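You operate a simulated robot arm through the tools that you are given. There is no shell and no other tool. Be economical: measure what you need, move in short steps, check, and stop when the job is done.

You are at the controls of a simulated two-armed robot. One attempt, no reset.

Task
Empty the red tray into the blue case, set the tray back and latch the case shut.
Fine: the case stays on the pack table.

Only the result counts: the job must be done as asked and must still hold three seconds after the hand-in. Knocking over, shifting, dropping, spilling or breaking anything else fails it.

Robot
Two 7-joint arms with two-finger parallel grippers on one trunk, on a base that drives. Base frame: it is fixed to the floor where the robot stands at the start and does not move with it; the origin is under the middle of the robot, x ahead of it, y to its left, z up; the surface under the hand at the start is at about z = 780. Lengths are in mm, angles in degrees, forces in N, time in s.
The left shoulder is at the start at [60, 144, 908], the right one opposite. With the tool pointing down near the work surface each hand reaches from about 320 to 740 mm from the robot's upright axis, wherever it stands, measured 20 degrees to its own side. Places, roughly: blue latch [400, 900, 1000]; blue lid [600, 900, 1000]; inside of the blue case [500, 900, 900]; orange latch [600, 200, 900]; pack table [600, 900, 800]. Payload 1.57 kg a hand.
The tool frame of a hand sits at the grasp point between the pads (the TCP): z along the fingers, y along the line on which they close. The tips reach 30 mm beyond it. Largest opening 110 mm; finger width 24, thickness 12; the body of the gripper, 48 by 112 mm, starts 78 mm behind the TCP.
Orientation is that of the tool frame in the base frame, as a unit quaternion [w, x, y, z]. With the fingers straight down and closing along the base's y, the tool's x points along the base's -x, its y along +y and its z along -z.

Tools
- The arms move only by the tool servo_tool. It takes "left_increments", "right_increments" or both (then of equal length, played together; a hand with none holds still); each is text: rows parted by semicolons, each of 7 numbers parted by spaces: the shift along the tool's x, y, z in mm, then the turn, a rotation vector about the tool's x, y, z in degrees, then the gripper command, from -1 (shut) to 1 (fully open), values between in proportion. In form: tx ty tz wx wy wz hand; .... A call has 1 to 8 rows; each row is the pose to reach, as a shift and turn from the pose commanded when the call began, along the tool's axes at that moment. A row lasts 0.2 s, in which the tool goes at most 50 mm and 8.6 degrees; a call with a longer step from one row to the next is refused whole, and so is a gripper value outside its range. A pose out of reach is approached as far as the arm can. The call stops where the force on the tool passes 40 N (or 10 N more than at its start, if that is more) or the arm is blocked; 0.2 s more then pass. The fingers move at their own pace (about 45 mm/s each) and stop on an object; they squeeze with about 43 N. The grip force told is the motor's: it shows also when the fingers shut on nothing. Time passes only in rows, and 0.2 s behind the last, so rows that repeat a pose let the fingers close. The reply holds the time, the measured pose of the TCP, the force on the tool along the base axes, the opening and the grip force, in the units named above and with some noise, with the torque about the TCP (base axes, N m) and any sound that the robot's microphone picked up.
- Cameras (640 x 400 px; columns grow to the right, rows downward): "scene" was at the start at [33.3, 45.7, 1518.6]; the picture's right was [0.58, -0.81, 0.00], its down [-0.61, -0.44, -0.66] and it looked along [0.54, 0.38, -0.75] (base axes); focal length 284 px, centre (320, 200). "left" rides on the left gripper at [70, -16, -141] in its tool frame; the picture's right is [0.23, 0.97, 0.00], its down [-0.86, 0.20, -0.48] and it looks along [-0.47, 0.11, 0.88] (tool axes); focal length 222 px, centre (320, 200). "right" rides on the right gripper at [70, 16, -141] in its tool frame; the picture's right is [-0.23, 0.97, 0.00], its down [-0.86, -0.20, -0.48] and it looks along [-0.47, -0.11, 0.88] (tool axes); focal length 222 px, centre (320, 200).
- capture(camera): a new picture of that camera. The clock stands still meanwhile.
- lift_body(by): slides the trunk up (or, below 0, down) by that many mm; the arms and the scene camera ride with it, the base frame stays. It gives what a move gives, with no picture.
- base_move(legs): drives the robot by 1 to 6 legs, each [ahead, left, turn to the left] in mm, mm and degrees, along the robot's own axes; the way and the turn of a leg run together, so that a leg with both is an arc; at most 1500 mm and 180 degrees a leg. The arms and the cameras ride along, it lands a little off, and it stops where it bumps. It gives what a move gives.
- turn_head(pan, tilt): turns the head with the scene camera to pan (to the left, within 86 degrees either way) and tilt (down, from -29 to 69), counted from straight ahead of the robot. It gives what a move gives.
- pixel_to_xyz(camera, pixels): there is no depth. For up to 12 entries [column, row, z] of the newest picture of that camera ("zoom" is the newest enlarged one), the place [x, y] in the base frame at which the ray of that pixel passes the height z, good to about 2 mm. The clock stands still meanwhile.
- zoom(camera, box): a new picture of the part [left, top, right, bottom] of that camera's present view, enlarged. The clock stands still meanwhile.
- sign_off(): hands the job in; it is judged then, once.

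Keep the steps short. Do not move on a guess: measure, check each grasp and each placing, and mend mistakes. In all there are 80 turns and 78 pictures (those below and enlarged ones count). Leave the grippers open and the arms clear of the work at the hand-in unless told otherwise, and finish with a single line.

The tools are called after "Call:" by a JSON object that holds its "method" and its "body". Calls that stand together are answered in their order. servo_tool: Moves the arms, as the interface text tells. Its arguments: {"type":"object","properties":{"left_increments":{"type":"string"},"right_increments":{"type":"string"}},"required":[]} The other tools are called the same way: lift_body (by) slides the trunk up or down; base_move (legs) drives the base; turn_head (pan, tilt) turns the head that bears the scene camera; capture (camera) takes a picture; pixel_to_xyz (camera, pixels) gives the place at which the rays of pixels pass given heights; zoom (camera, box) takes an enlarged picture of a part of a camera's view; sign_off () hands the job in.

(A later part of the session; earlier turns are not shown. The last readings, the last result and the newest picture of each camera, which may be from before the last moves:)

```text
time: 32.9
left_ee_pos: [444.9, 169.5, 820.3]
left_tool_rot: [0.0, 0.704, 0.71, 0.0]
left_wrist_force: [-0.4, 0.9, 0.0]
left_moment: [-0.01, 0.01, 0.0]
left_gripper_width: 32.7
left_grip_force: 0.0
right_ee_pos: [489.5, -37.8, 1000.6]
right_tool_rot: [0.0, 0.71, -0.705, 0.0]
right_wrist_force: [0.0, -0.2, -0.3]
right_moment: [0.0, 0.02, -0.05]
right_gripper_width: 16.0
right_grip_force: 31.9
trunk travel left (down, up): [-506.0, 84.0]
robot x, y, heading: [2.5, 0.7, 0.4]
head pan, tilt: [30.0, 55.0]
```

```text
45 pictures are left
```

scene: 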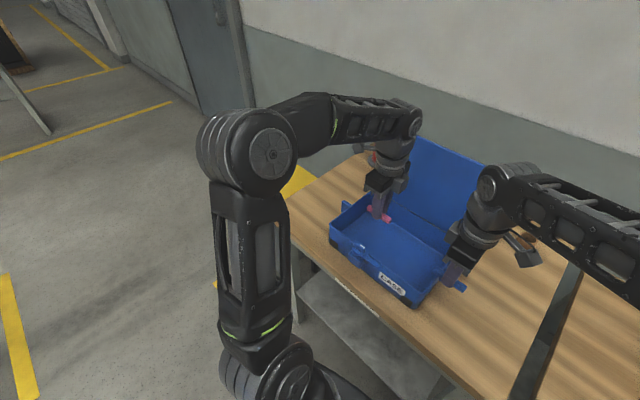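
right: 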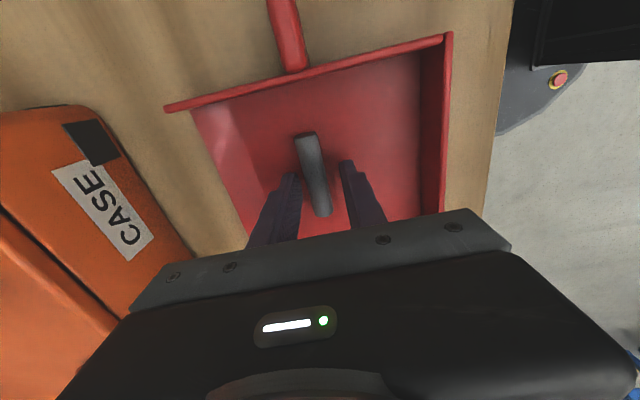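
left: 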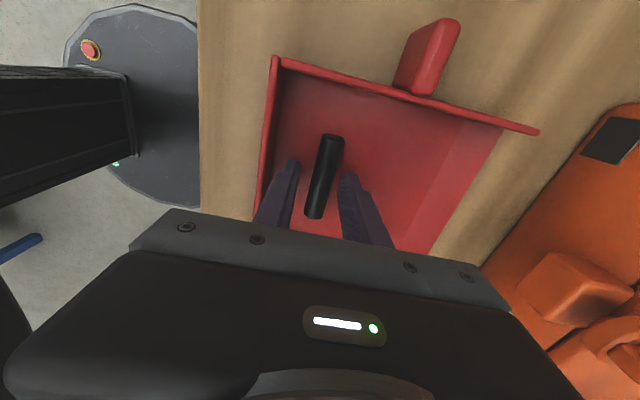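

Straddled. Close and lift, then move the left hand out to y≈305, x≈522 for the next placing.

Call:
{"method": "servo_tool", "body": {"left_increments": "0 0 0 0 0 0 -1; 0 0 0 0 0 0 -1; 0 0 0 0 0 0 -1; 0 0 -15 0 0 0 -1; 0 0 -55 0 0 0 -1; 0 0 -100 0 0 0 -1; 0 0 -145 0 0 0 -1; 0 0 -180 0 0 0 -1"}}

Call:
{"method": "servo_tool", "body": {"left_increments": "36 19 0 0 0 0 -1; 72 38 0 0 0 0 -1; 108 57 0 0 0 0 -1; 135 77 0 0 0 0 -1"}}

Call:
{"method": "base_move", "body": {"legs": [[0, 648, -0.4]]}}

Call:
{"method": "capture", "body": {"camera": "left"}}

```text
time: 34.7
left_ee_pos: [445.6, 173.2, 1002.0]
left_tool_rot: [-0.001, 0.704, 0.71, 0.0]
left_wrist_force: [-0.6, -0.8, -1.4]
left_moment: [0.01, 0.01, -0.01]
left_gripper_width: 16.1
left_grip_force: 32.0
right_ee_pos: [489.0, -37.2, 1000.3]
right_tool_rot: [0.0, 0.71, -0.704, 0.0]
right_wrist_force: [-0.1, -0.1, 0.2]
right_moment: [0.02, -0.01, -0.03]
right_gripper_width: 16.4
right_grip_force: 31.8
trunk travel left (down, up): [-506.0, 84.0]
robot x, y, heading: [3.1, 1.4, 0.3]
head pan, tilt: [30.0, 55.0]
```

```text
time: 35.7
left_ee_pos: [524.4, 307.4, 999.4]
left_tool_rot: [-0.001, 0.704, 0.71, 0.0]
left_wrist_force: [-0.4, 0.4, -0.3]
left_moment: [0.0, 0.02, 0.01]
left_gripper_width: 16.3
left_grip_force: 31.4
right_ee_pos: [490.7, -36.7, 1001.3]
right_tool_rot: [0.0, 0.71, -0.704, 0.0]
right_wrist_force: [0.1, -0.4, -1.1]
right_moment: [-0.01, 0.02, 0.01]
right_gripper_width: 16.4
right_grip_force: 31.1
trunk travel left (down, up): [-506.0, 84.0]
robot x, y, heading: [1.4, 3.9, 0.7]
head pan, tilt: [30.0, 55.0]
```

```text
time: 39.3
left_ee_pos: [520.7, 949.4, 999.8]
left_tool_rot: [0.0, 0.706, 0.708, 0.0]
left_wrist_force: [-0.2, 0.4, -0.6]
left_moment: [-0.03, 0.01, 0.0]
left_gripper_width: 16.2
left_grip_force: 31.5
right_ee_pos: [485.4, 605.6, 1001.3]
right_tool_rot: [0.001, 0.708, -0.706, 0.0]
right_wrist_force: [-0.1, 0.1, 0.3]
right_moment: [0.03, 0.0, 0.03]
right_gripper_width: 16.3
right_grip_force: 32.0
trunk travel left (down, up): [-506.0, 84.0]
robot x, y, heading: [-2.3, 642.9, 0.4]
head pan, tilt: [30.0, 55.0]
```

```text
44 pictures are left
```

left: 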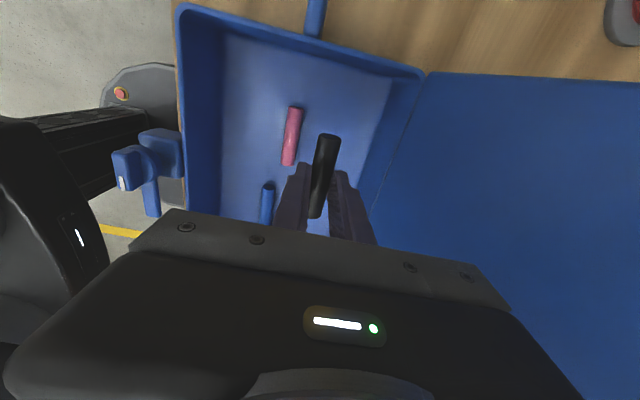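

Call:
{"method": "pixel_to_xyz", "body": {"camera": "left", "pixels": [[295, 108, 852], [288, 165, 852], [268, 187, 852], [265, 222, 852], [420, 72, 930], [183, 8, 930], [373, 192, 930]]}}

```text
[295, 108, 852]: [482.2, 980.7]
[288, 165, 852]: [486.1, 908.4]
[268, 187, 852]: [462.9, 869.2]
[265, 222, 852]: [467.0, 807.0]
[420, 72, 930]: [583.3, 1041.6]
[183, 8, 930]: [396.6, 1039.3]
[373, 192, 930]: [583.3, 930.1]
```

Pink is at x≈484, black held at x≈521: fingers clear it. Lower, release with a small opening, lift.

Call:
{"method": "servo_tool", "body": {"left_increments": "0 1 40 0 0 0 -1; 0 2 80 0 0 0 -1; 0 2 103 0 0 0 -1; 0 2 115 0 0 0 -1; 0 2 115 0 0 0 -0.55; 0 2 115 0 0 0 -0.55; 0 2 75 0 0 0 -0.55; 0 2 30 0 0 0 -0.55"}}

Call:
{"method": "servo_tool", "body": {"left_increments": "30 0 -40 0 0 0 -0.4; 55 0 -40 0 0 0 -0.4; 55 0 -40 0 0 0 -0.4; 55 0 -40 0 0 0 -0.4; 55 0 -40 0 0 0 -0.4; 55 0 -40 0 0 0 -0.4", "right_increments": "-40 -5 0 0 0 0 -1; -80 -10 0 0 0 0 -1; -120 -15 0 0 0 0 -1; -160 -20 0 0 0 0 -1; -200 -25 0 0 0 0 -1; -240 -30 0 0 0 0 -1"}}

Call:
{"method": "capture", "body": {"camera": "right"}}

Call:
{"method": "capture", "body": {"camera": "left"}}

```text
time: 41.1
left_ee_pos: [521.9, 948.3, 968.1]
left_tool_rot: [-0.001, 0.706, 0.708, -0.001]
left_wrist_force: [0.8, -0.4, 0.5]
left_moment: [-0.02, -0.05, -0.02]
left_gripper_width: 24.8
left_grip_force: 0.1
right_ee_pos: [485.1, 604.9, 1001.1]
right_tool_rot: [0.0, 0.708, -0.706, 0.0]
right_wrist_force: [-0.9, -0.7, -0.2]
right_moment: [0.04, -0.01, 0.02]
right_gripper_width: 16.4
right_grip_force: 31.5
trunk travel left (down, up): [-506.0, 84.0]
robot x, y, heading: [-1.5, 648.2, 0.3]
head pan, tilt: [30.0, 55.0]
```

```text
time: 42.5
left_ee_pos: [524.6, 1000.6, 1010.1]
left_tool_rot: [-0.001, 0.707, 0.707, -0.001]
left_wrist_force: [0.2, -0.5, -0.2]
left_moment: [0.02, 0.03, -0.02]
left_gripper_width: 32.9
left_grip_force: 0.0
right_ee_pos: [510.0, 802.9, 999.5]
right_tool_rot: [-0.002, 0.708, -0.706, 0.0]
right_wrist_force: [0.4, -1.5, -1.1]
right_moment: [0.04, 0.04, -0.02]
right_gripper_width: 16.4
right_grip_force: 32.0
right hand out of reach, approached as far as the arm can: row 6
trunk travel left (down, up): [-506.0, 84.0]
robot x, y, heading: [-4.0, 648.3, -0.1]
head pan, tilt: [30.0, 55.0]
```

```text
43 pictures are left
```

right: 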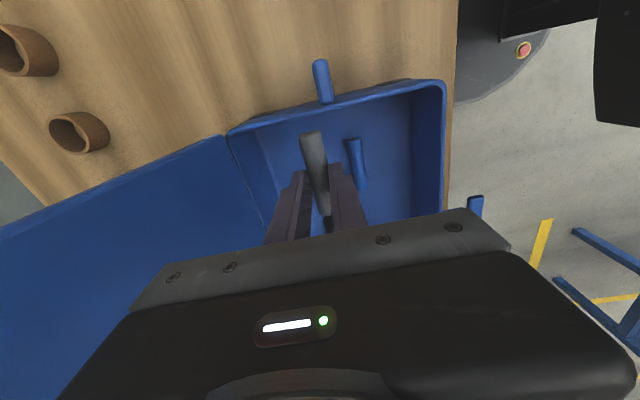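

```text
42 pictures are left
```

left: 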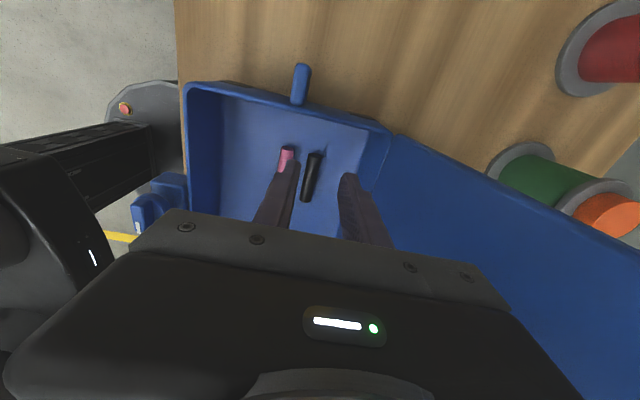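

Black is in place. The right hand reached its limit at y≈803, too near the side wall, so I drive 40 left.

Call:
{"method": "base_move", "body": {"legs": [[0, 40, 0]]}}

Call:
{"method": "capture", "body": {"camera": "right"}}

```text
time: 43.4
left_ee_pos: [522.4, 1047.2, 1009.1]
left_tool_rot: [0.001, 0.706, 0.708, 0.0]
left_wrist_force: [-0.2, 0.7, -0.6]
left_moment: [-0.07, 0.02, -0.01]
left_gripper_width: 33.2
left_grip_force: 0.0
right_ee_pos: [508.5, 846.3, 999.0]
right_tool_rot: [0.0, 0.708, -0.706, 0.001]
right_wrist_force: [0.4, -0.4, -0.6]
right_moment: [-0.07, 0.04, 0.04]
right_gripper_width: 16.2
right_grip_force: 31.7
trunk travel left (down, up): [-506.0, 84.0]
robot x, y, heading: [-2.7, 685.2, 0.2]
head pan, tilt: [30.0, 55.0]
```

```text
41 pictures are left
```

right: 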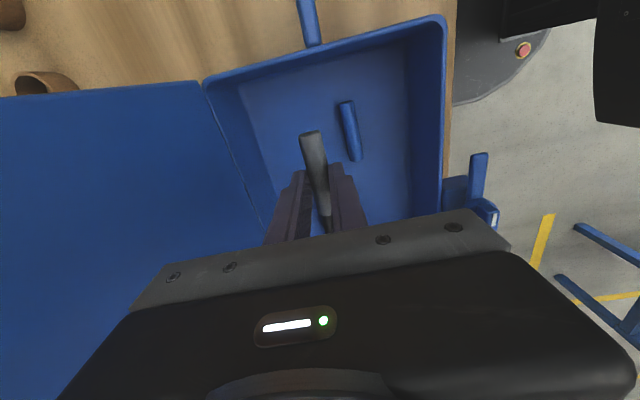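

Call:
{"method": "servo_tool", "body": {"right_increments": "0 0 30 0 0 0 -1; 0 0 60 0 0 0 -1; 0 0 90 0 0 0 -1; 0 0 105 0 0 0 -1; 0 0 114 0 0 0 -1"}}

Call:
{"method": "capture", "body": {"camera": "right"}}

```text
time: 44.6
left_ee_pos: [521.3, 1045.0, 1011.4]
left_tool_rot: [0.001, 0.706, 0.709, 0.0]
left_wrist_force: [0.2, 0.2, -0.4]
left_moment: [0.03, -0.01, 0.01]
left_gripper_width: 33.0
left_grip_force: 0.0
right_ee_pos: [506.3, 847.6, 889.4]
right_tool_rot: [-0.005, 0.708, -0.706, 0.0]
right_wrist_force: [-0.2, -1.2, 25.8]
right_moment: [0.0, 0.06, -0.01]
right_gripper_width: 16.9
right_grip_force: 32.2
trunk travel left (down, up): [-506.0, 84.0]
robot x, y, heading: [-3.6, 686.3, 0.2]
head pan, tilt: [30.0, 55.0]
```

```text
40 pictures are left
```

right: 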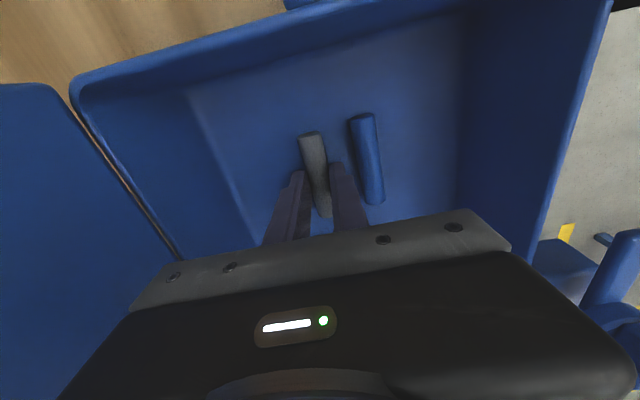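

Contact with the floor at z≈889 (26 N). I open and lift, then move the right hand out of the case.

Call:
{"method": "servo_tool", "body": {"right_increments": "0 0 108 0 0 0 -0.55; 0 0 106 0 0 0 -0.55; 0 0 106 0 0 0 -0.55; 0 0 66 0 0 0 -0.55; 0 0 22 0 0 0 -0.55; 0 0 -20 0 0 0 -0.5; 45 0 -20 0 0 0 -0.5; 90 0 -20 0 0 0 -0.5"}}

Call:
{"method": "servo_tool", "body": {"left_increments": "10 0 -10 0 0 0 -0.4; 20 0 -20 0 0 0 -0.4; 20 0 -20 0 0 0 -0.4; 20 0 -20 0 0 0 -0.4", "right_increments": "45 0 0 0 0 0 -0.4; 90 0 0 0 0 0 -0.4; 135 0 0 0 0 0 -0.4; 180 0 0 0 0 0 -0.4"}}

Call:
{"method": "turn_head", "body": {"pan": 25, "tilt": 50}}

Call:
{"method": "capture", "body": {"camera": "scene"}}

```text
refused: row 1 steps farther than a row can; nothing moved
```

```text
time: 45.6
left_ee_pos: [522.1, 1065.9, 1032.3]
left_tool_rot: [0.0, 0.706, 0.708, 0.001]
left_wrist_force: [0.8, 1.1, -0.6]
left_moment: [0.02, -0.01, -0.02]
left_gripper_width: 33.4
left_grip_force: 0.0
right_ee_pos: [509.1, 666.8, 885.7]
right_tool_rot: [-0.004, 0.709, -0.706, 0.001]
right_wrist_force: [0.5, 6.6, 27.8]
right_moment: [0.13, 0.57, -0.41]
right_gripper_width: 32.0
right_grip_force: 0.0
trunk travel left (down, up): [-506.0, 84.0]
robot x, y, heading: [-2.5, 688.6, 0.1]
head pan, tilt: [30.0, 55.0]
```

```text
time: 46.3
left_ee_pos: [522.0, 1065.4, 1031.5]
left_tool_rot: [0.0, 0.706, 0.708, 0.001]
left_wrist_force: [-0.2, -1.0, 0.7]
left_moment: [0.02, -0.04, 0.03]
left_gripper_width: 33.0
left_grip_force: 0.0
right_ee_pos: [509.1, 666.9, 886.1]
right_tool_rot: [-0.003, 0.709, -0.706, 0.001]
right_wrist_force: [1.1, 3.5, 36.9]
right_moment: [0.01, 0.68, -0.01]
right_gripper_width: 31.0
right_grip_force: 0.0
trunk travel left (down, up): [-506.0, 84.0]
robot x, y, heading: [-0.1, 684.9, 0.4]
head pan, tilt: [25.0, 50.0]
```

```text
39 pictures are left
```

scene: 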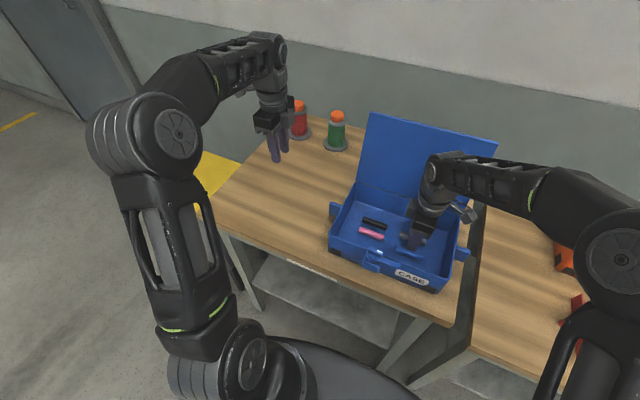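

My mistake: the first call was refused and the second dragged the right hand sideways while low, taking the case along. I look closely before doing anything.

Call:
{"method": "zoom", "body": {"camera": "scene", "box": [310, 100, 510, 300]}}

Call:
{"method": "capture", "body": {"camera": "right"}}

```text
2.00 times, centred on (410, 200) of scene
```

zoom: 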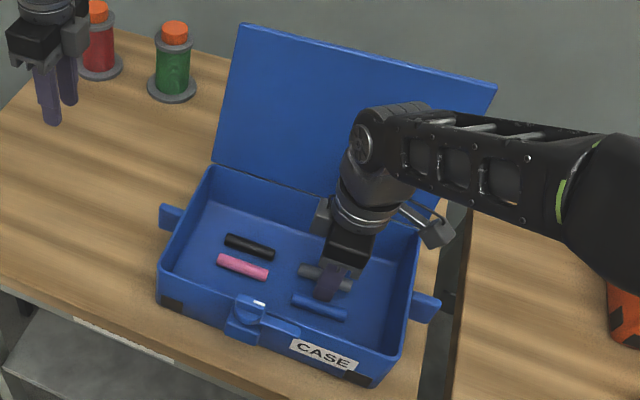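

```text
37 pictures are left
```

right: 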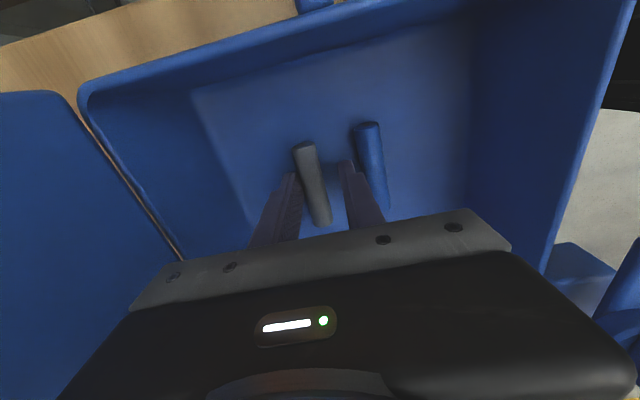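

The case slid about 180 mm to the right, pens still inside, nothing visibly toppled. The same gentle friction contact can slide it back; I reverse the exact motion in slow steps.

Call:
{"method": "servo_tool", "body": {"right_increments": "-25 0 0 0 0 0 -0.4; -50 0 0 0 0 0 -0.4; -75 0 0 0 0 0 -0.4; -100 0 0 0 0 0 -0.4; -125 0 0 0 0 0 -0.4; -150 0 0 0 0 0 -0.4; -180 0 0 0 0 0 -0.4; -180 0 0 0 0 0 -0.4"}}

Call:
{"method": "zoom", "body": {"camera": "scene", "box": [260, 80, 500, 300]}}

Call:
{"method": "capture", "body": {"camera": "right"}}

```text
time: 48.1
left_ee_pos: [521.7, 1064.7, 1030.4]
left_tool_rot: [0.0, 0.706, 0.708, 0.0]
left_wrist_force: [-0.4, -0.1, 0.7]
left_moment: [0.0, 0.01, 0.03]
left_gripper_width: 33.1
left_grip_force: 0.0
right_ee_pos: [505.8, 846.4, 886.1]
right_tool_rot: [-0.002, 0.709, -0.705, -0.001]
right_wrist_force: [0.0, -3.1, 14.3]
right_moment: [-0.22, 0.3, 0.16]
right_gripper_width: 32.7
right_grip_force: 0.0
trunk travel left (down, up): [-506.0, 84.0]
robot x, y, heading: [-2.8, 685.6, 0.3]
head pan, tilt: [25.0, 50.0]
```

```text
1.82 times, centred on (380, 190) of scene
```

zoom: 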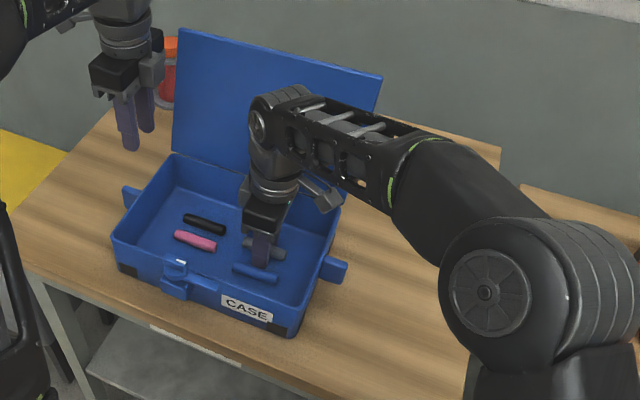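

```text
35 pictures are left
```

right: 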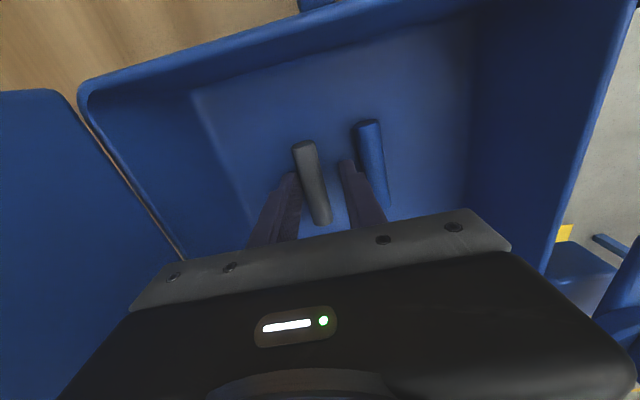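

The case is back where it was. Now straight up only.

Call:
{"method": "servo_tool", "body": {"right_increments": "0 0 -15 0 0 0 -0.4; 0 0 -50 0 0 0 -0.4; 0 0 -90 0 0 0 -0.4; 0 0 -130 0 0 0 -0.4"}}

```text
time: 49.1
left_ee_pos: [523.9, 1065.1, 1030.9]
left_tool_rot: [0.0, 0.706, 0.709, 0.0]
left_wrist_force: [-0.7, -0.2, 0.2]
left_moment: [-0.02, 0.04, -0.01]
left_gripper_width: 33.4
left_grip_force: 0.0
right_ee_pos: [507.0, 847.6, 993.2]
right_tool_rot: [-0.002, 0.708, -0.706, 0.0]
right_wrist_force: [0.7, -0.6, 0.7]
right_moment: [-0.01, 0.03, -0.01]
right_gripper_width: 33.1
right_grip_force: 0.1
right hand out of reach, approached as far as the arm can: row 4
trunk travel left (down, up): [-506.0, 84.0]
robot x, y, heading: [4.1, 684.8, 0.4]
head pan, tilt: [25.0, 50.0]
```

Clear of the rim (tips ≈963). Move the right hand out to the right, then look at the case.

Call:
{"method": "servo_tool", "body": {"right_increments": "45 0 0 0 0 0 -0.4; 90 0 0 0 0 0 -0.4; 135 0 0 0 0 0 -0.4; 180 0 0 0 0 0 -0.4; 225 0 0 0 0 0 -0.4; 260 0 0 0 0 0 -0.4"}}

Call:
{"method": "turn_head", "body": {"pan": 20, "tilt": 50}}

Call:
{"method": "capture", "body": {"camera": "scene"}}

Call:
{"method": "zoom", "body": {"camera": "scene", "box": [240, 80, 440, 300]}}

```text
time: 50.5
left_ee_pos: [523.1, 1064.2, 1030.8]
left_tool_rot: [0.0, 0.705, 0.709, 0.0]
left_wrist_force: [0.9, 0.2, -1.1]
left_moment: [0.02, 0.0, -0.01]
left_gripper_width: 33.0
left_grip_force: 0.0
right_ee_pos: [507.1, 585.3, 994.7]
right_tool_rot: [-0.001, 0.709, -0.705, 0.0]
right_wrist_force: [0.6, -0.4, -0.4]
right_moment: [0.04, 0.0, 0.02]
right_gripper_width: 33.0
right_grip_force: 0.0
trunk travel left (down, up): [-506.0, 84.0]
robot x, y, heading: [-2.3, 686.2, 0.3]
head pan, tilt: [25.0, 50.0]
```

```text
time: 51.1
left_ee_pos: [523.0, 1064.7, 1030.7]
left_tool_rot: [0.001, 0.706, 0.708, 0.0]
left_wrist_force: [0.2, -0.4, 0.0]
left_moment: [0.0, 0.0, 0.0]
left_gripper_width: 32.9
left_grip_force: 0.1
right_ee_pos: [507.9, 585.6, 996.4]
right_tool_rot: [-0.001, 0.708, -0.706, 0.0]
right_wrist_force: [-0.2, 0.3, -0.7]
right_moment: [0.01, 0.02, 0.0]
right_gripper_width: 32.8
right_grip_force: 0.1
trunk travel left (down, up): [-506.0, 84.0]
robot x, y, heading: [-2.5, 691.5, 0.4]
head pan, tilt: [20.0, 50.0]
```

```text
34 pictures are left
```

scene: 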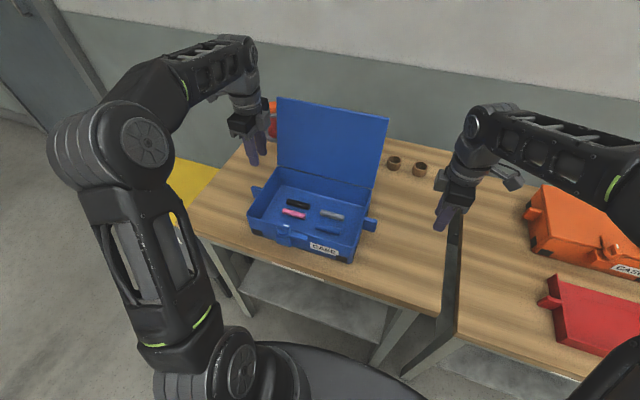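

```text
1.82 times, centred on (340, 190) of scene
```

zoom: 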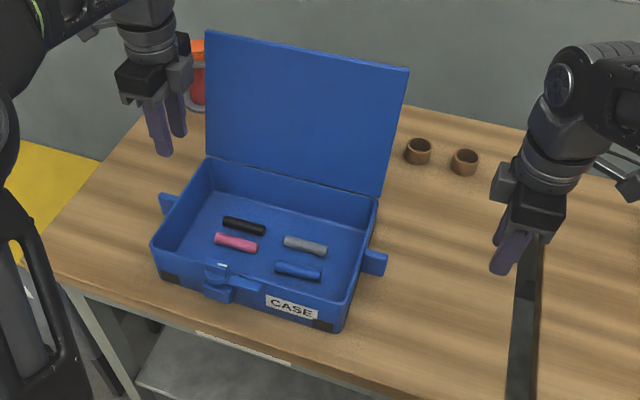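

All four pens lie in the case, cups upright, lid still leaning back. I measure the lid edge and latch.

Call:
{"method": "pixel_to_xyz", "body": {"camera": "scene", "pixels": [[278, 97, 1080], [278, 97, 1100], [278, 97, 1120], [388, 118, 1080], [388, 118, 1100], [388, 118, 1120], [276, 167, 930], [374, 189, 930], [352, 258, 930]]}}

Call:
{"method": "zoom", "body": {"camera": "scene", "box": [240, 180, 380, 270]}}

```text
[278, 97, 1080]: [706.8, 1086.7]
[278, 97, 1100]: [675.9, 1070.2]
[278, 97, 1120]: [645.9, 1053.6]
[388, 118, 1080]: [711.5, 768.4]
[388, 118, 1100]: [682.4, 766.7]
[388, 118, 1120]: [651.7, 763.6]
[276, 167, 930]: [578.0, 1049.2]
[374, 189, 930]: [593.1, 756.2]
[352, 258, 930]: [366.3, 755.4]
```

```text
4.44 times, centred on (310, 225) of scene
```

zoom: 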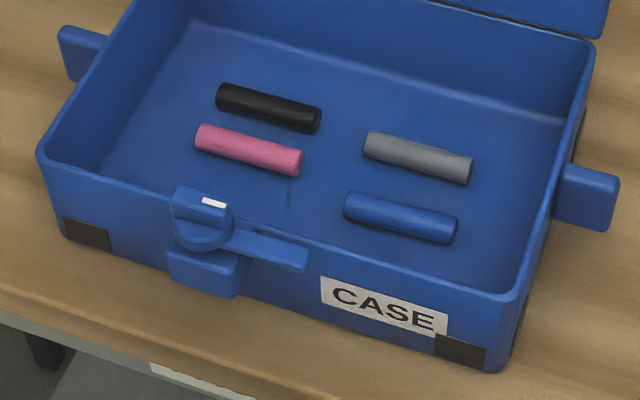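

Lid top edge is at about (650, 760–1050, 1118), leaning ~18° back. Plan: cage its edge with open fingers tilted 45°, and lead it over and down. First I raise the trunk and find the latch position.

Call:
{"method": "pixel_to_xyz", "body": {"camera": "zoom", "pixels": [[213, 202, 950], [213, 202, 930], [182, 220, 930], [305, 258, 920], [305, 258, 900], [205, 280, 880]]}}

Call:
{"method": "lift_body", "body": {"by": 84}}

Call:
{"method": "servo_tool", "body": {"left_increments": "-30 0 -11 -5.5 0 0 0.27; -60 0 -22 -11 0 0 0.27; -90 0 -33 -16.5 0 0 0.27; -120 0 -44 -22 0 0 0.27; -150 0 -55 -27.5 0 0 0.27; -180 0 -66 -33 0 0 0.27; -210 0 -77 -38.5 0 0 0.27; -235 0 -85 -44 0 0 0.27"}}

Call:
{"method": "capture", "body": {"camera": "scene"}}

```text
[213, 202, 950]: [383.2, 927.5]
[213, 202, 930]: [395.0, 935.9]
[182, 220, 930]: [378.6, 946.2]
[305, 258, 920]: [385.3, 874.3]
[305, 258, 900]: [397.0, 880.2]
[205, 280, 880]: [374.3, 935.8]
```

```text
time: 52.3
left_ee_pos: [523.0, 1064.6, 1113.6]
left_tool_rot: [0.0, 0.706, 0.708, 0.0]
left_wrist_force: [-0.3, -0.3, -0.1]
left_moment: [0.0, -0.02, 0.02]
left_gripper_width: 32.7
left_grip_force: 0.0
right_ee_pos: [507.1, 586.5, 1078.1]
right_tool_rot: [-0.003, 0.708, -0.706, 0.0]
right_wrist_force: [0.7, -0.2, -0.3]
right_moment: [-0.03, 0.01, 0.0]
right_gripper_width: 33.1
right_grip_force: 0.0
trunk travel left (down, up): [-590.0, 0.0]
robot x, y, heading: [-1.4, 687.0, -0.0]
head pan, tilt: [20.0, 50.0]
```

```text
time: 54.1
left_ee_pos: [524.5, 829.9, 1199.9]
left_tool_rot: [0.265, 0.655, 0.656, 0.266]
left_wrist_force: [-1.0, -0.9, -0.8]
left_moment: [-0.02, 0.02, -0.01]
left_gripper_width: 70.0
left_grip_force: 0.1
right_ee_pos: [506.8, 584.2, 1079.8]
right_tool_rot: [-0.001, 0.708, -0.706, 0.0]
right_wrist_force: [0.1, 0.4, -0.1]
right_moment: [0.02, -0.02, -0.01]
right_gripper_width: 32.8
right_grip_force: 0.1
trunk travel left (down, up): [-590.0, 0.0]
robot x, y, heading: [-0.3, 688.4, 0.2]
head pan, tilt: [20.0, 50.0]
```

```text
31 pictures are left
```

scene: 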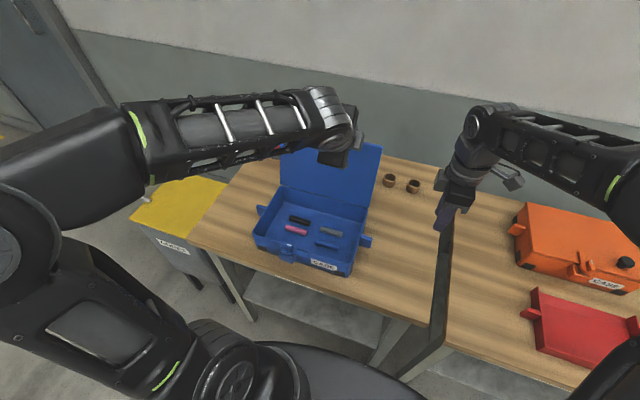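

The hand is tilted 44° ahead of the lid. I shift it up by 33 across and half way along, then look through the left camera at where the lid edge falls between the fingers.

Call:
{"method": "servo_tool", "body": {"left_increments": "0 17 15 0 0 0 0.27; 0 33 40 0 0 0 0.27; 0 33 70 0 0 0 0.27"}}

Call:
{"method": "capture", "body": {"camera": "left"}}

Call:
{"method": "zoom", "body": {"camera": "scene", "box": [250, 80, 410, 180]}}

```text
time: 54.9
left_ee_pos: [598.7, 829.3, 1170.8]
left_tool_rot: [0.264, 0.654, 0.657, 0.265]
left_wrist_force: [0.0, 0.5, 0.1]
left_moment: [0.0, -0.05, -0.01]
left_gripper_width: 69.9
left_grip_force: 0.0
right_ee_pos: [507.1, 586.1, 1078.0]
right_tool_rot: [-0.001, 0.708, -0.706, 0.0]
right_wrist_force: [0.0, -0.2, -0.7]
right_moment: [-0.01, -0.04, 0.01]
right_gripper_width: 33.0
right_grip_force: 0.0
trunk travel left (down, up): [-590.0, 0.0]
robot x, y, heading: [-3.0, 684.5, 0.3]
head pan, tilt: [20.0, 50.0]
```

```text
30 pictures are left
```

left: 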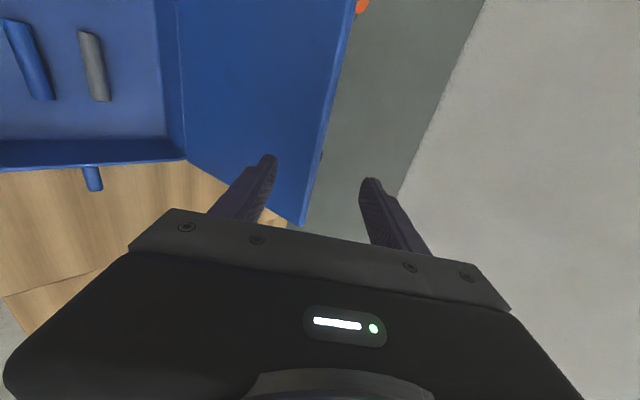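

```text
4.00 times, centred on (330, 130) of scene
```

zoom: 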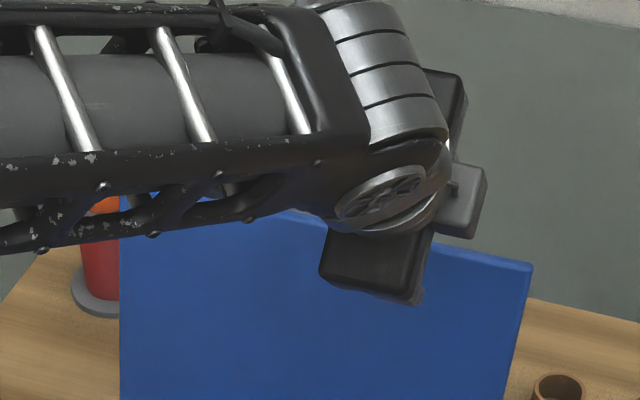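

The lid's edge ((355,0)→(303,222)) runs between the fingertips ((265,170) and (372,190)). I check its place by ray.

Call:
{"method": "pixel_to_xyz", "body": {"camera": "left", "pixels": [[303, 222, 1118], [316, 165, 1118], [330, 100, 1118], [303, 222, 1100], [303, 222, 1130]]}}

```text
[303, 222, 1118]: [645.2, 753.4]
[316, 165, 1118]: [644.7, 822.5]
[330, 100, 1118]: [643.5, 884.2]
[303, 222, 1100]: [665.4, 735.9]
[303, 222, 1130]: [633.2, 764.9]
```

Edge is at about (640, ·, 1124). I advance 60 so it sits between the pads, then lead it along the arc to ~25° past vertical.

Call:
{"method": "servo_tool", "body": {"left_increments": "0 -3 20 0 0 0 0.27; 0 -3 40 0 0 0 0.27; 0 -3 60 0 0 0 0.27"}}

Call:
{"method": "servo_tool", "body": {"left_increments": "0 -20.6 -28.5 0 0 0 0.27; 0 -45.8 -53 0 0 0 0.27; 0 -75 -73 0 0 0 0.27; 0 -107 -87 0 0 0 0.27"}}

Call:
{"method": "capture", "body": {"camera": "left"}}

Call:
{"method": "capture", "body": {"camera": "scene"}}

```text
time: 55.7
left_ee_pos: [636.8, 828.0, 1125.1]
left_tool_rot: [0.264, 0.654, 0.657, 0.265]
left_wrist_force: [-1.6, -0.8, 2.8]
left_moment: [0.03, 0.12, 0.02]
left_gripper_width: 69.4
left_grip_force: 0.1
right_ee_pos: [508.3, 585.1, 1077.0]
right_tool_rot: [-0.001, 0.708, -0.706, 0.0]
right_wrist_force: [0.2, 0.0, 0.0]
right_moment: [0.03, 0.02, -0.04]
right_gripper_width: 32.9
right_grip_force: 0.1
trunk travel left (down, up): [-590.0, 0.0]
robot x, y, heading: [-3.3, 690.0, 0.2]
head pan, tilt: [20.0, 50.0]
```

```text
time: 56.7
left_ee_pos: [496.2, 830.0, 1113.2]
left_tool_rot: [0.264, 0.654, 0.657, 0.266]
left_wrist_force: [-0.7, 0.0, 0.1]
left_moment: [-0.02, 0.0, 0.01]
left_gripper_width: 70.1
left_grip_force: 0.1
right_ee_pos: [507.7, 586.3, 1079.5]
right_tool_rot: [-0.002, 0.708, -0.706, 0.0]
right_wrist_force: [-0.4, -0.1, 0.2]
right_moment: [0.0, -0.01, -0.02]
right_gripper_width: 33.1
right_grip_force: 0.1
trunk travel left (down, up): [-590.0, 0.0]
robot x, y, heading: [-1.1, 688.1, 0.4]
head pan, tilt: [20.0, 50.0]
```

```text
28 pictures are left
```

left: 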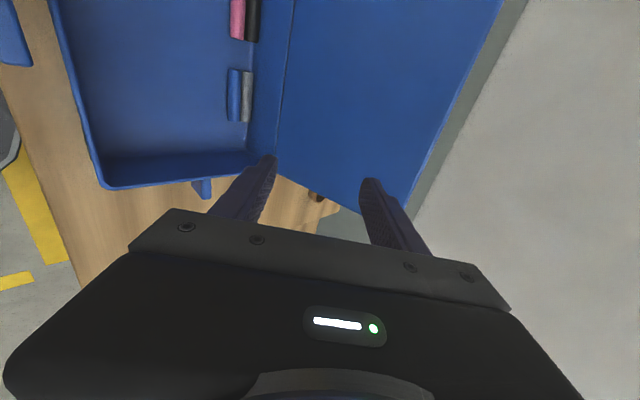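

```text
27 pictures are left
```

scene: 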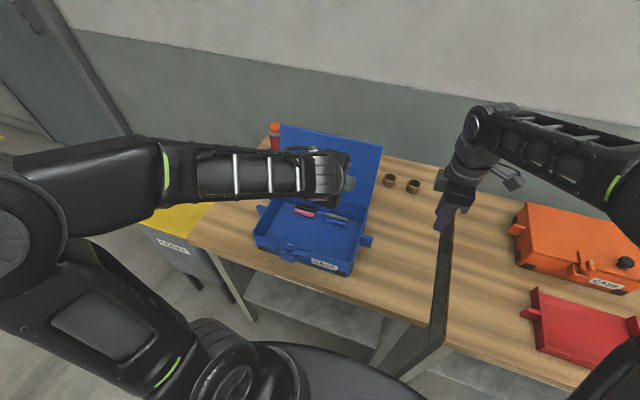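

The lid slipped out: at this tilt the rear fingertip was not behind the edge. The pens seem rolled to the back wall. I look closely at the case.

Call:
{"method": "zoom", "body": {"camera": "scene", "box": [230, 110, 400, 290]}}

Call:
{"method": "pixel_to_xyz", "body": {"camera": "scene", "pixels": [[281, 124, 1100], [281, 124, 1120], [382, 146, 1100], [382, 146, 1120], [363, 206, 930], [344, 275, 930], [253, 238, 930], [271, 197, 930]]}}

```text
2.22 times, centred on (315, 200) of scene
```

zoom: 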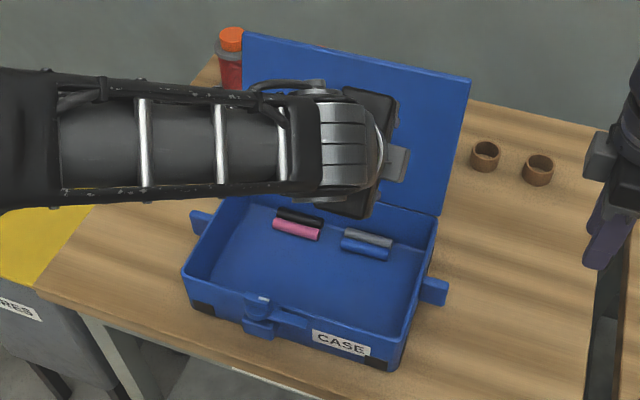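

```text
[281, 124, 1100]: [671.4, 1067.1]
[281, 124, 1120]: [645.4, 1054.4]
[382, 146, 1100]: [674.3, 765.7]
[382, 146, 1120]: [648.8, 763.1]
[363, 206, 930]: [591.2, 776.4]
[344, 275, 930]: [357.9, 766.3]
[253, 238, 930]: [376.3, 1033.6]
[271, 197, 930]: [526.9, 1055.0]
```

Case and lid are unchanged; only the pens rolled to the back. I retry with fingers fully open and the edge near the rear pad, so the rear tip goes ~27 mm behind the edge.

Call:
{"method": "servo_tool", "body": {"left_increments": "0 25 13 0 0 0 1; 0 50 26 0 0 0 1; 0 73.7 39.4 0 0 0 1; 0 73.7 39.4 0 0 0 1; 0 73.7 59 0 0 0 1; 0 73.7 79 0 0 0 1; 0 73.7 99.4 0 0 0 1"}}

Call:
{"method": "capture", "body": {"camera": "left"}}

Call:
{"method": "zoom", "body": {"camera": "scene", "box": [270, 90, 410, 180]}}

```text
time: 58.3
left_ee_pos: [620.9, 830.2, 1091.8]
left_tool_rot: [0.263, 0.654, 0.657, 0.265]
left_wrist_force: [0.1, 0.5, 0.5]
left_moment: [0.0, 0.01, 0.02]
left_gripper_width: 110.1
left_grip_force: 0.0
right_ee_pos: [508.0, 585.4, 1077.1]
right_tool_rot: [-0.001, 0.708, -0.706, 0.0]
right_wrist_force: [0.0, 0.6, -0.8]
right_moment: [-0.02, 0.0, 0.02]
right_gripper_width: 33.2
right_grip_force: 0.1
trunk travel left (down, up): [-590.0, 0.0]
robot x, y, heading: [-2.3, 690.4, 0.1]
head pan, tilt: [20.0, 50.0]
```

```text
25 pictures are left
```

left: 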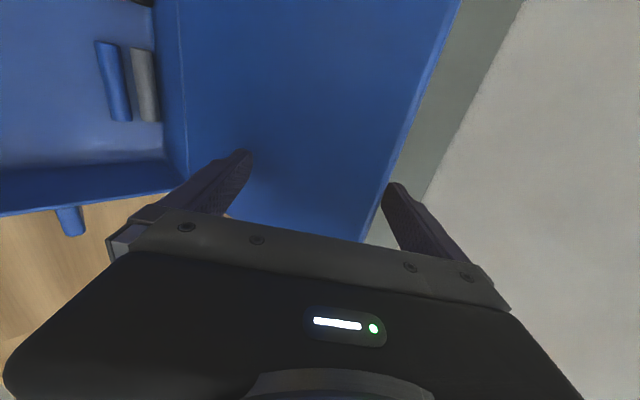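

```text
4.44 times, centred on (340, 135) of scene
```

zoom: 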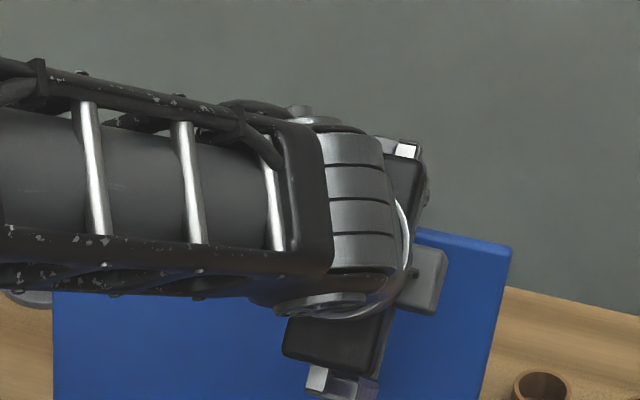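

The rear tip is now just behind the edge. I turn the hand 21° steeper so it hooks deeper, narrow the gap, and lead the lid over to ~25° past vertical.

Call:
{"method": "servo_tool", "body": {"left_increments": "0 0 0 7 0 0 1; 0 0 0 14 0 0 1; 0 0 0 21 0 0 1; 0 0 0 21 0 0 1"}}

Call:
{"method": "servo_tool", "body": {"left_increments": "0 -34 -22 0 0 0 0.5; 0 -66 -36 0 0 0 0.4; 0 -99 -45 0 0 0 0.4; 0 -134 -47 0 0 0 0.4"}}

Call:
{"method": "capture", "body": {"camera": "left"}}

Call:
{"method": "capture", "body": {"camera": "scene"}}

```text
time: 59.3
left_ee_pos: [619.0, 830.1, 1094.0]
left_tool_rot: [0.14, 0.692, 0.694, 0.14]
left_wrist_force: [0.1, -0.8, 0.6]
left_moment: [0.03, 0.04, -0.02]
left_gripper_width: 109.7
left_grip_force: 0.0
right_ee_pos: [507.1, 585.3, 1078.9]
right_tool_rot: [-0.001, 0.708, -0.706, 0.0]
right_wrist_force: [-0.2, 0.0, 0.2]
right_moment: [-0.02, -0.03, 0.02]
right_gripper_width: 33.0
right_grip_force: 0.1
trunk travel left (down, up): [-590.0, 0.0]
robot x, y, heading: [-2.1, 686.4, 0.2]
head pan, tilt: [20.0, 50.0]
```

```text
time: 60.3
left_ee_pos: [478.5, 830.2, 1084.6]
left_tool_rot: [0.141, 0.692, 0.694, 0.141]
left_wrist_force: [-0.2, 0.6, -0.1]
left_moment: [-0.02, -0.01, 0.02]
left_gripper_width: 77.7
left_grip_force: 0.7
right_ee_pos: [507.0, 585.3, 1078.0]
right_tool_rot: [-0.001, 0.708, -0.706, 0.0]
right_wrist_force: [0.0, 0.4, -0.8]
right_moment: [0.01, 0.01, 0.04]
right_gripper_width: 33.4
right_grip_force: 0.0
trunk travel left (down, up): [-590.0, 0.0]
robot x, y, heading: [-3.9, 686.9, -0.0]
head pan, tilt: [20.0, 50.0]
```

```text
23 pictures are left
```

left: 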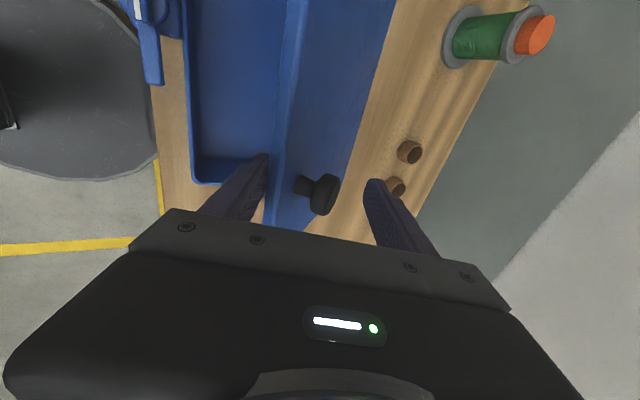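

```text
22 pictures are left
```

scene: 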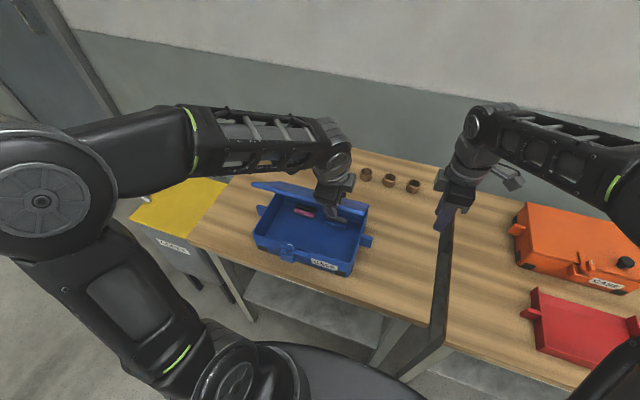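

The lid is past vertical and lying on the front finger; the cups and spool stand. I lower it along the arc to about 80°.

Call:
{"method": "servo_tool", "body": {"left_increments": "0 -15 5 0 0 0 0.4; 0 -30 10 0 0 0 0.4; 0 -47 26 0 0 0 0.4; 0 -64 42 0 0 0 0.4; 0 -77 60 0 0 0 0.4"}}

Call:
{"method": "capture", "body": {"camera": "scene"}}

Call:
{"method": "capture", "body": {"camera": "left"}}

```text
time: 61.5
left_ee_pos: [432.1, 829.8, 998.5]
left_tool_rot: [0.14, 0.691, 0.695, 0.142]
left_wrist_force: [-1.5, -0.3, -0.1]
left_moment: [-0.05, 0.03, 0.0]
left_gripper_width: 78.8
left_grip_force: 0.7
right_ee_pos: [507.1, 587.4, 1079.2]
right_tool_rot: [-0.002, 0.709, -0.705, 0.0]
right_wrist_force: [0.9, 0.0, -0.9]
right_moment: [-0.01, 0.02, 0.03]
right_gripper_width: 32.8
right_grip_force: 0.0
trunk travel left (down, up): [-590.0, 0.0]
robot x, y, heading: [-2.0, 685.5, 0.3]
head pan, tilt: [20.0, 50.0]
```

```text
21 pictures are left
```

scene: 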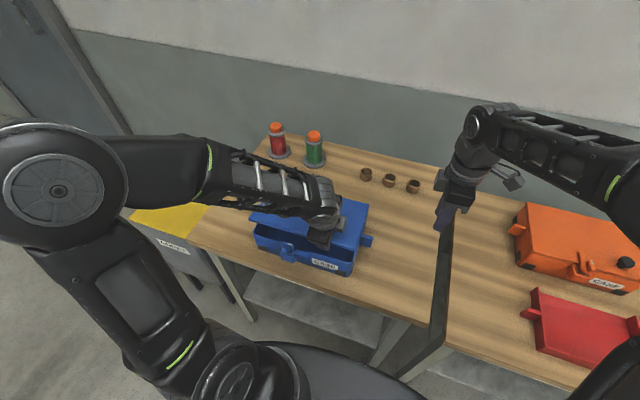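

```text
20 pictures are left
```

left: 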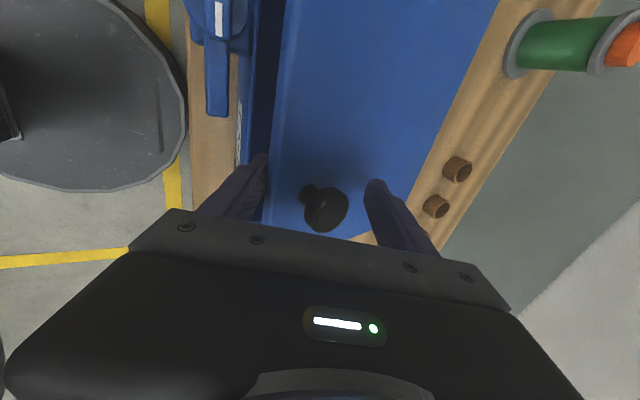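

The lid rests on the front finger at ~80°, and its black knob sits between the fingers, so pulling back could hit it. I slide the hand to the right, out past the lid's right end (y≈757), moving the right hand away too.

Call:
{"method": "servo_tool", "body": {"left_increments": "-20 0 0 0 0 0 0.4; -45 0 0 0 0 0 0.4; -70 0 0 0 0 0 0.4; -95 0 0 0 0 0 0.4; -120 0 0 0 0 0 0.4; -120 0 0 0 0 0 0.4", "right_increments": "25 0 0 0 0 0 -0.4; 50 0 0 0 0 0 -0.4; 75 0 0 0 0 0 -0.4; 100 0 0 0 0 0 -0.4; 100 0 0 0 0 0 -0.4; 100 0 0 0 0 0 -0.4"}}

Call:
{"method": "zoom", "body": {"camera": "scene", "box": [220, 160, 420, 290]}}

```text
time: 62.9
left_ee_pos: [430.5, 708.6, 1000.4]
left_tool_rot: [0.141, 0.692, 0.694, 0.141]
left_wrist_force: [0.2, -1.0, -0.1]
left_moment: [-0.01, -0.01, -0.02]
left_gripper_width: 77.1
left_grip_force: 0.1
right_ee_pos: [507.9, 486.2, 1078.7]
right_tool_rot: [-0.001, 0.708, -0.706, 0.0]
right_wrist_force: [0.6, -0.5, 0.4]
right_moment: [-0.02, -0.04, -0.04]
right_gripper_width: 32.9
right_grip_force: 0.1
trunk travel left (down, up): [-590.0, 0.0]
robot x, y, heading: [-3.1, 684.5, 0.2]
head pan, tilt: [20.0, 50.0]
```

```text
3.08 times, centred on (320, 225) of scene
```

zoom: 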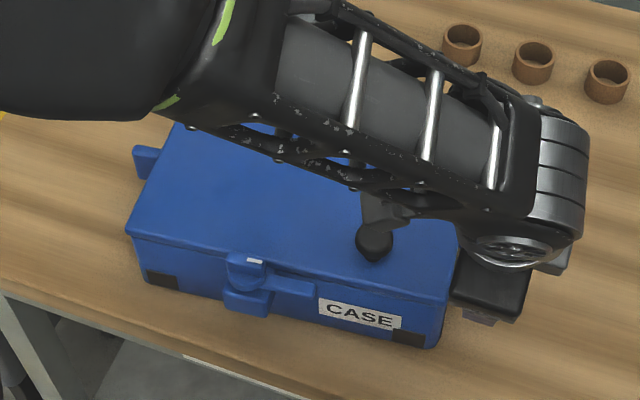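

The lid is shut. I raise the left hand clear, and look at the orange latch (closed, for comparison) and the blue latch.

Call:
{"method": "servo_tool", "body": {"left_increments": "0 0 -45 0 0 0 0.4; 0 0 -90 0 0 0 0.4; 0 0 -120 0 0 0 0.4; -40 0 -120 0 0 0 0.4"}}

Call:
{"method": "zoom", "body": {"camera": "scene", "box": [500, 190, 640, 310]}}

Call:
{"method": "zoom", "body": {"camera": "scene", "box": [250, 210, 360, 280]}}

```text
time: 63.9
left_ee_pos: [385.3, 667.6, 1110.0]
left_tool_rot: [0.14, 0.691, 0.695, 0.142]
left_wrist_force: [0.4, -0.1, -1.4]
left_moment: [0.0, 0.02, 0.01]
left_gripper_width: 76.9
left_grip_force: 0.1
right_ee_pos: [508.8, 485.8, 1078.1]
right_tool_rot: [-0.001, 0.708, -0.707, -0.001]
right_wrist_force: [-0.8, -0.8, 0.3]
right_moment: [0.04, 0.01, -0.02]
right_gripper_width: 33.0
right_grip_force: 0.1
trunk travel left (down, up): [-590.0, 0.0]
robot x, y, heading: [-5.0, 687.6, -0.0]
head pan, tilt: [20.0, 50.0]
```

```text
3.33 times, centred on (570, 250) of scene
```

zoom: 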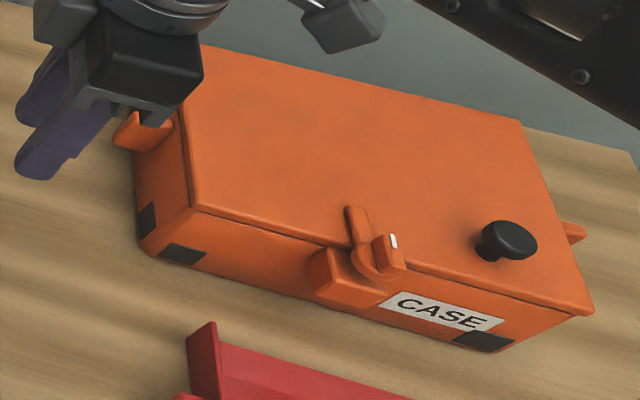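

```text
5.71 times, centred on (305, 245) of scene
```

zoom: 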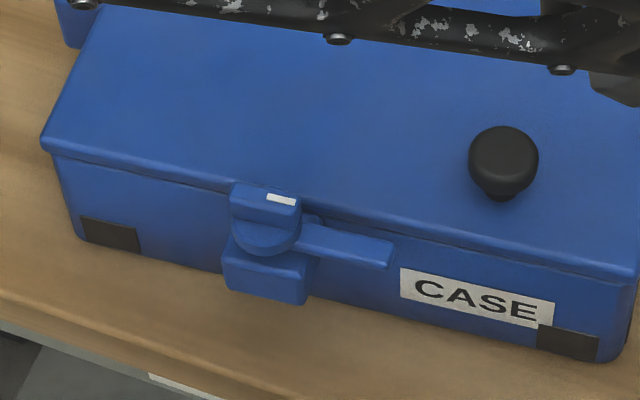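

On orange, the latched tongue points +x over the lid; on blue it points -y. So the blue knob must turn 90° counter-clockwise from above, gripped by its fin (which runs along y). I bring the left hand upright above the knob and look.

Call:
{"method": "servo_tool", "body": {"left_increments": "37 -2 5 3.3 0 0 0.1; 74 -4 10 6.6 0 0 0.1; 111 -7 15 9.9 0 0 0.1; 148 -9 20 13.2 0 0 0.1; 185 -12 26 16.5 0 0 0.1; 222 -14 31 19.8 0 0 0.1; 257 -16 36 22.9 0 0 0.1"}}

Call:
{"method": "capture", "body": {"camera": "left"}}

```text
time: 65.5
left_ee_pos: [383.4, 929.5, 1071.1]
left_tool_rot: [0.0, 0.707, 0.708, 0.0]
left_wrist_force: [-0.1, 0.1, -0.6]
left_moment: [-0.01, -0.01, -0.01]
left_gripper_width: 60.7
left_grip_force: 0.2
right_ee_pos: [509.3, 486.8, 1079.7]
right_tool_rot: [-0.002, 0.709, -0.705, 0.0]
right_wrist_force: [0.0, 0.3, 0.4]
right_moment: [0.0, 0.0, 0.0]
right_gripper_width: 32.7
right_grip_force: 0.1
trunk travel left (down, up): [-590.0, 0.0]
robot x, y, heading: [1.6, 687.3, 0.3]
head pan, tilt: [20.0, 50.0]
```

```text
16 pictures are left
```

left: 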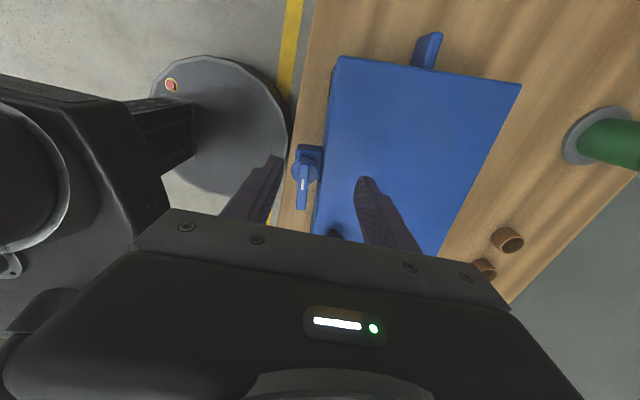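

Call:
{"method": "zoom", "body": {"camera": "left", "box": [260, 130, 360, 220]}}

Call:
{"method": "turn_head", "body": {"pan": 30, "tilt": 55}}

Call:
{"method": "zoom", "body": {"camera": "scene", "box": [260, 130, 400, 230]}}

```text
4.44 times, centred on (310, 175) of left
```

zoom: 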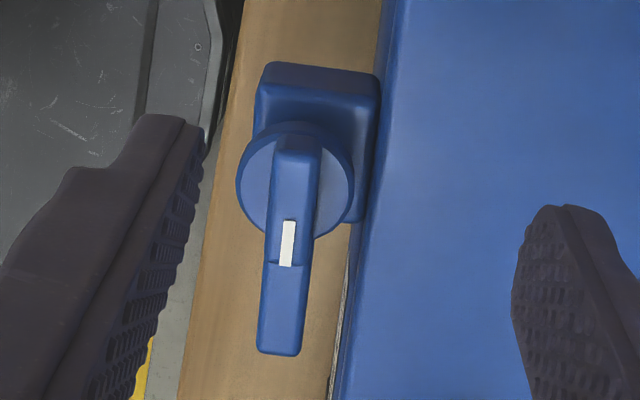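

```text
time: 66.2
left_ee_pos: [383.7, 927.4, 1069.6]
left_tool_rot: [0.0, 0.706, 0.708, 0.001]
left_wrist_force: [0.0, -0.9, 0.3]
left_moment: [0.03, 0.01, -0.03]
left_gripper_width: 60.5
left_grip_force: 0.0
right_ee_pos: [508.9, 486.9, 1079.1]
right_tool_rot: [-0.001, 0.709, -0.705, -0.001]
right_wrist_force: [0.1, -0.7, 0.2]
right_moment: [-0.01, 0.02, 0.02]
right_gripper_width: 32.8
right_grip_force: 0.0
trunk travel left (down, up): [-590.0, 0.0]
robot x, y, heading: [3.5, 687.4, 0.1]
head pan, tilt: [30.0, 55.0]
```

```text
4.00 times, centred on (330, 180) of scene
```

zoom: 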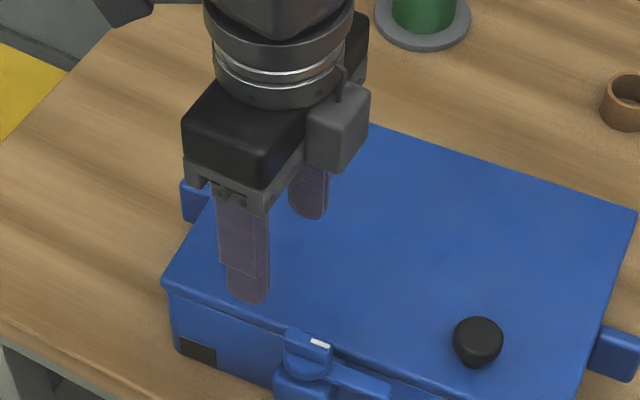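

I triangulate the fin's stripe from both cameras.

Call:
{"method": "pixel_to_xyz", "body": {"camera": "left", "pixels": [[302.9, 184.7, 930], [302.9, 184.7, 950], [302.9, 184.7, 970], [304.9, 161.5, 950], [302.9, 189.7, 950], [304.4, 170.5, 930], [300.6, 209.3, 930]]}}

Call:
{"method": "pixel_to_xyz", "body": {"camera": "scene", "pixels": [[330, 215.7, 930], [330, 215.7, 950], [330, 215.7, 970]]}}

```text
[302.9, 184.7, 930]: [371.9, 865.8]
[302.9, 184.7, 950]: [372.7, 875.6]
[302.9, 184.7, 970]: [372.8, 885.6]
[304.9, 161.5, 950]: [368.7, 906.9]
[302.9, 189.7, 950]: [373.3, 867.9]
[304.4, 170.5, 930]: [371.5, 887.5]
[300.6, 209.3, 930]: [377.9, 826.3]
```

```text
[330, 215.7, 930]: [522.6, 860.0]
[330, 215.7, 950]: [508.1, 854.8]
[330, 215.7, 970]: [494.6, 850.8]
```

Call:
{"method": "pixel_to_xyz", "body": {"camera": "zoom", "pixels": [[320, 343, 930], [320, 343, 950], [320, 343, 970], [320, 343, 990]]}}

```text
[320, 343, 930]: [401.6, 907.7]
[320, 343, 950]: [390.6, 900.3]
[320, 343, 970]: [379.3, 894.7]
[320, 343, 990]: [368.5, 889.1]
```

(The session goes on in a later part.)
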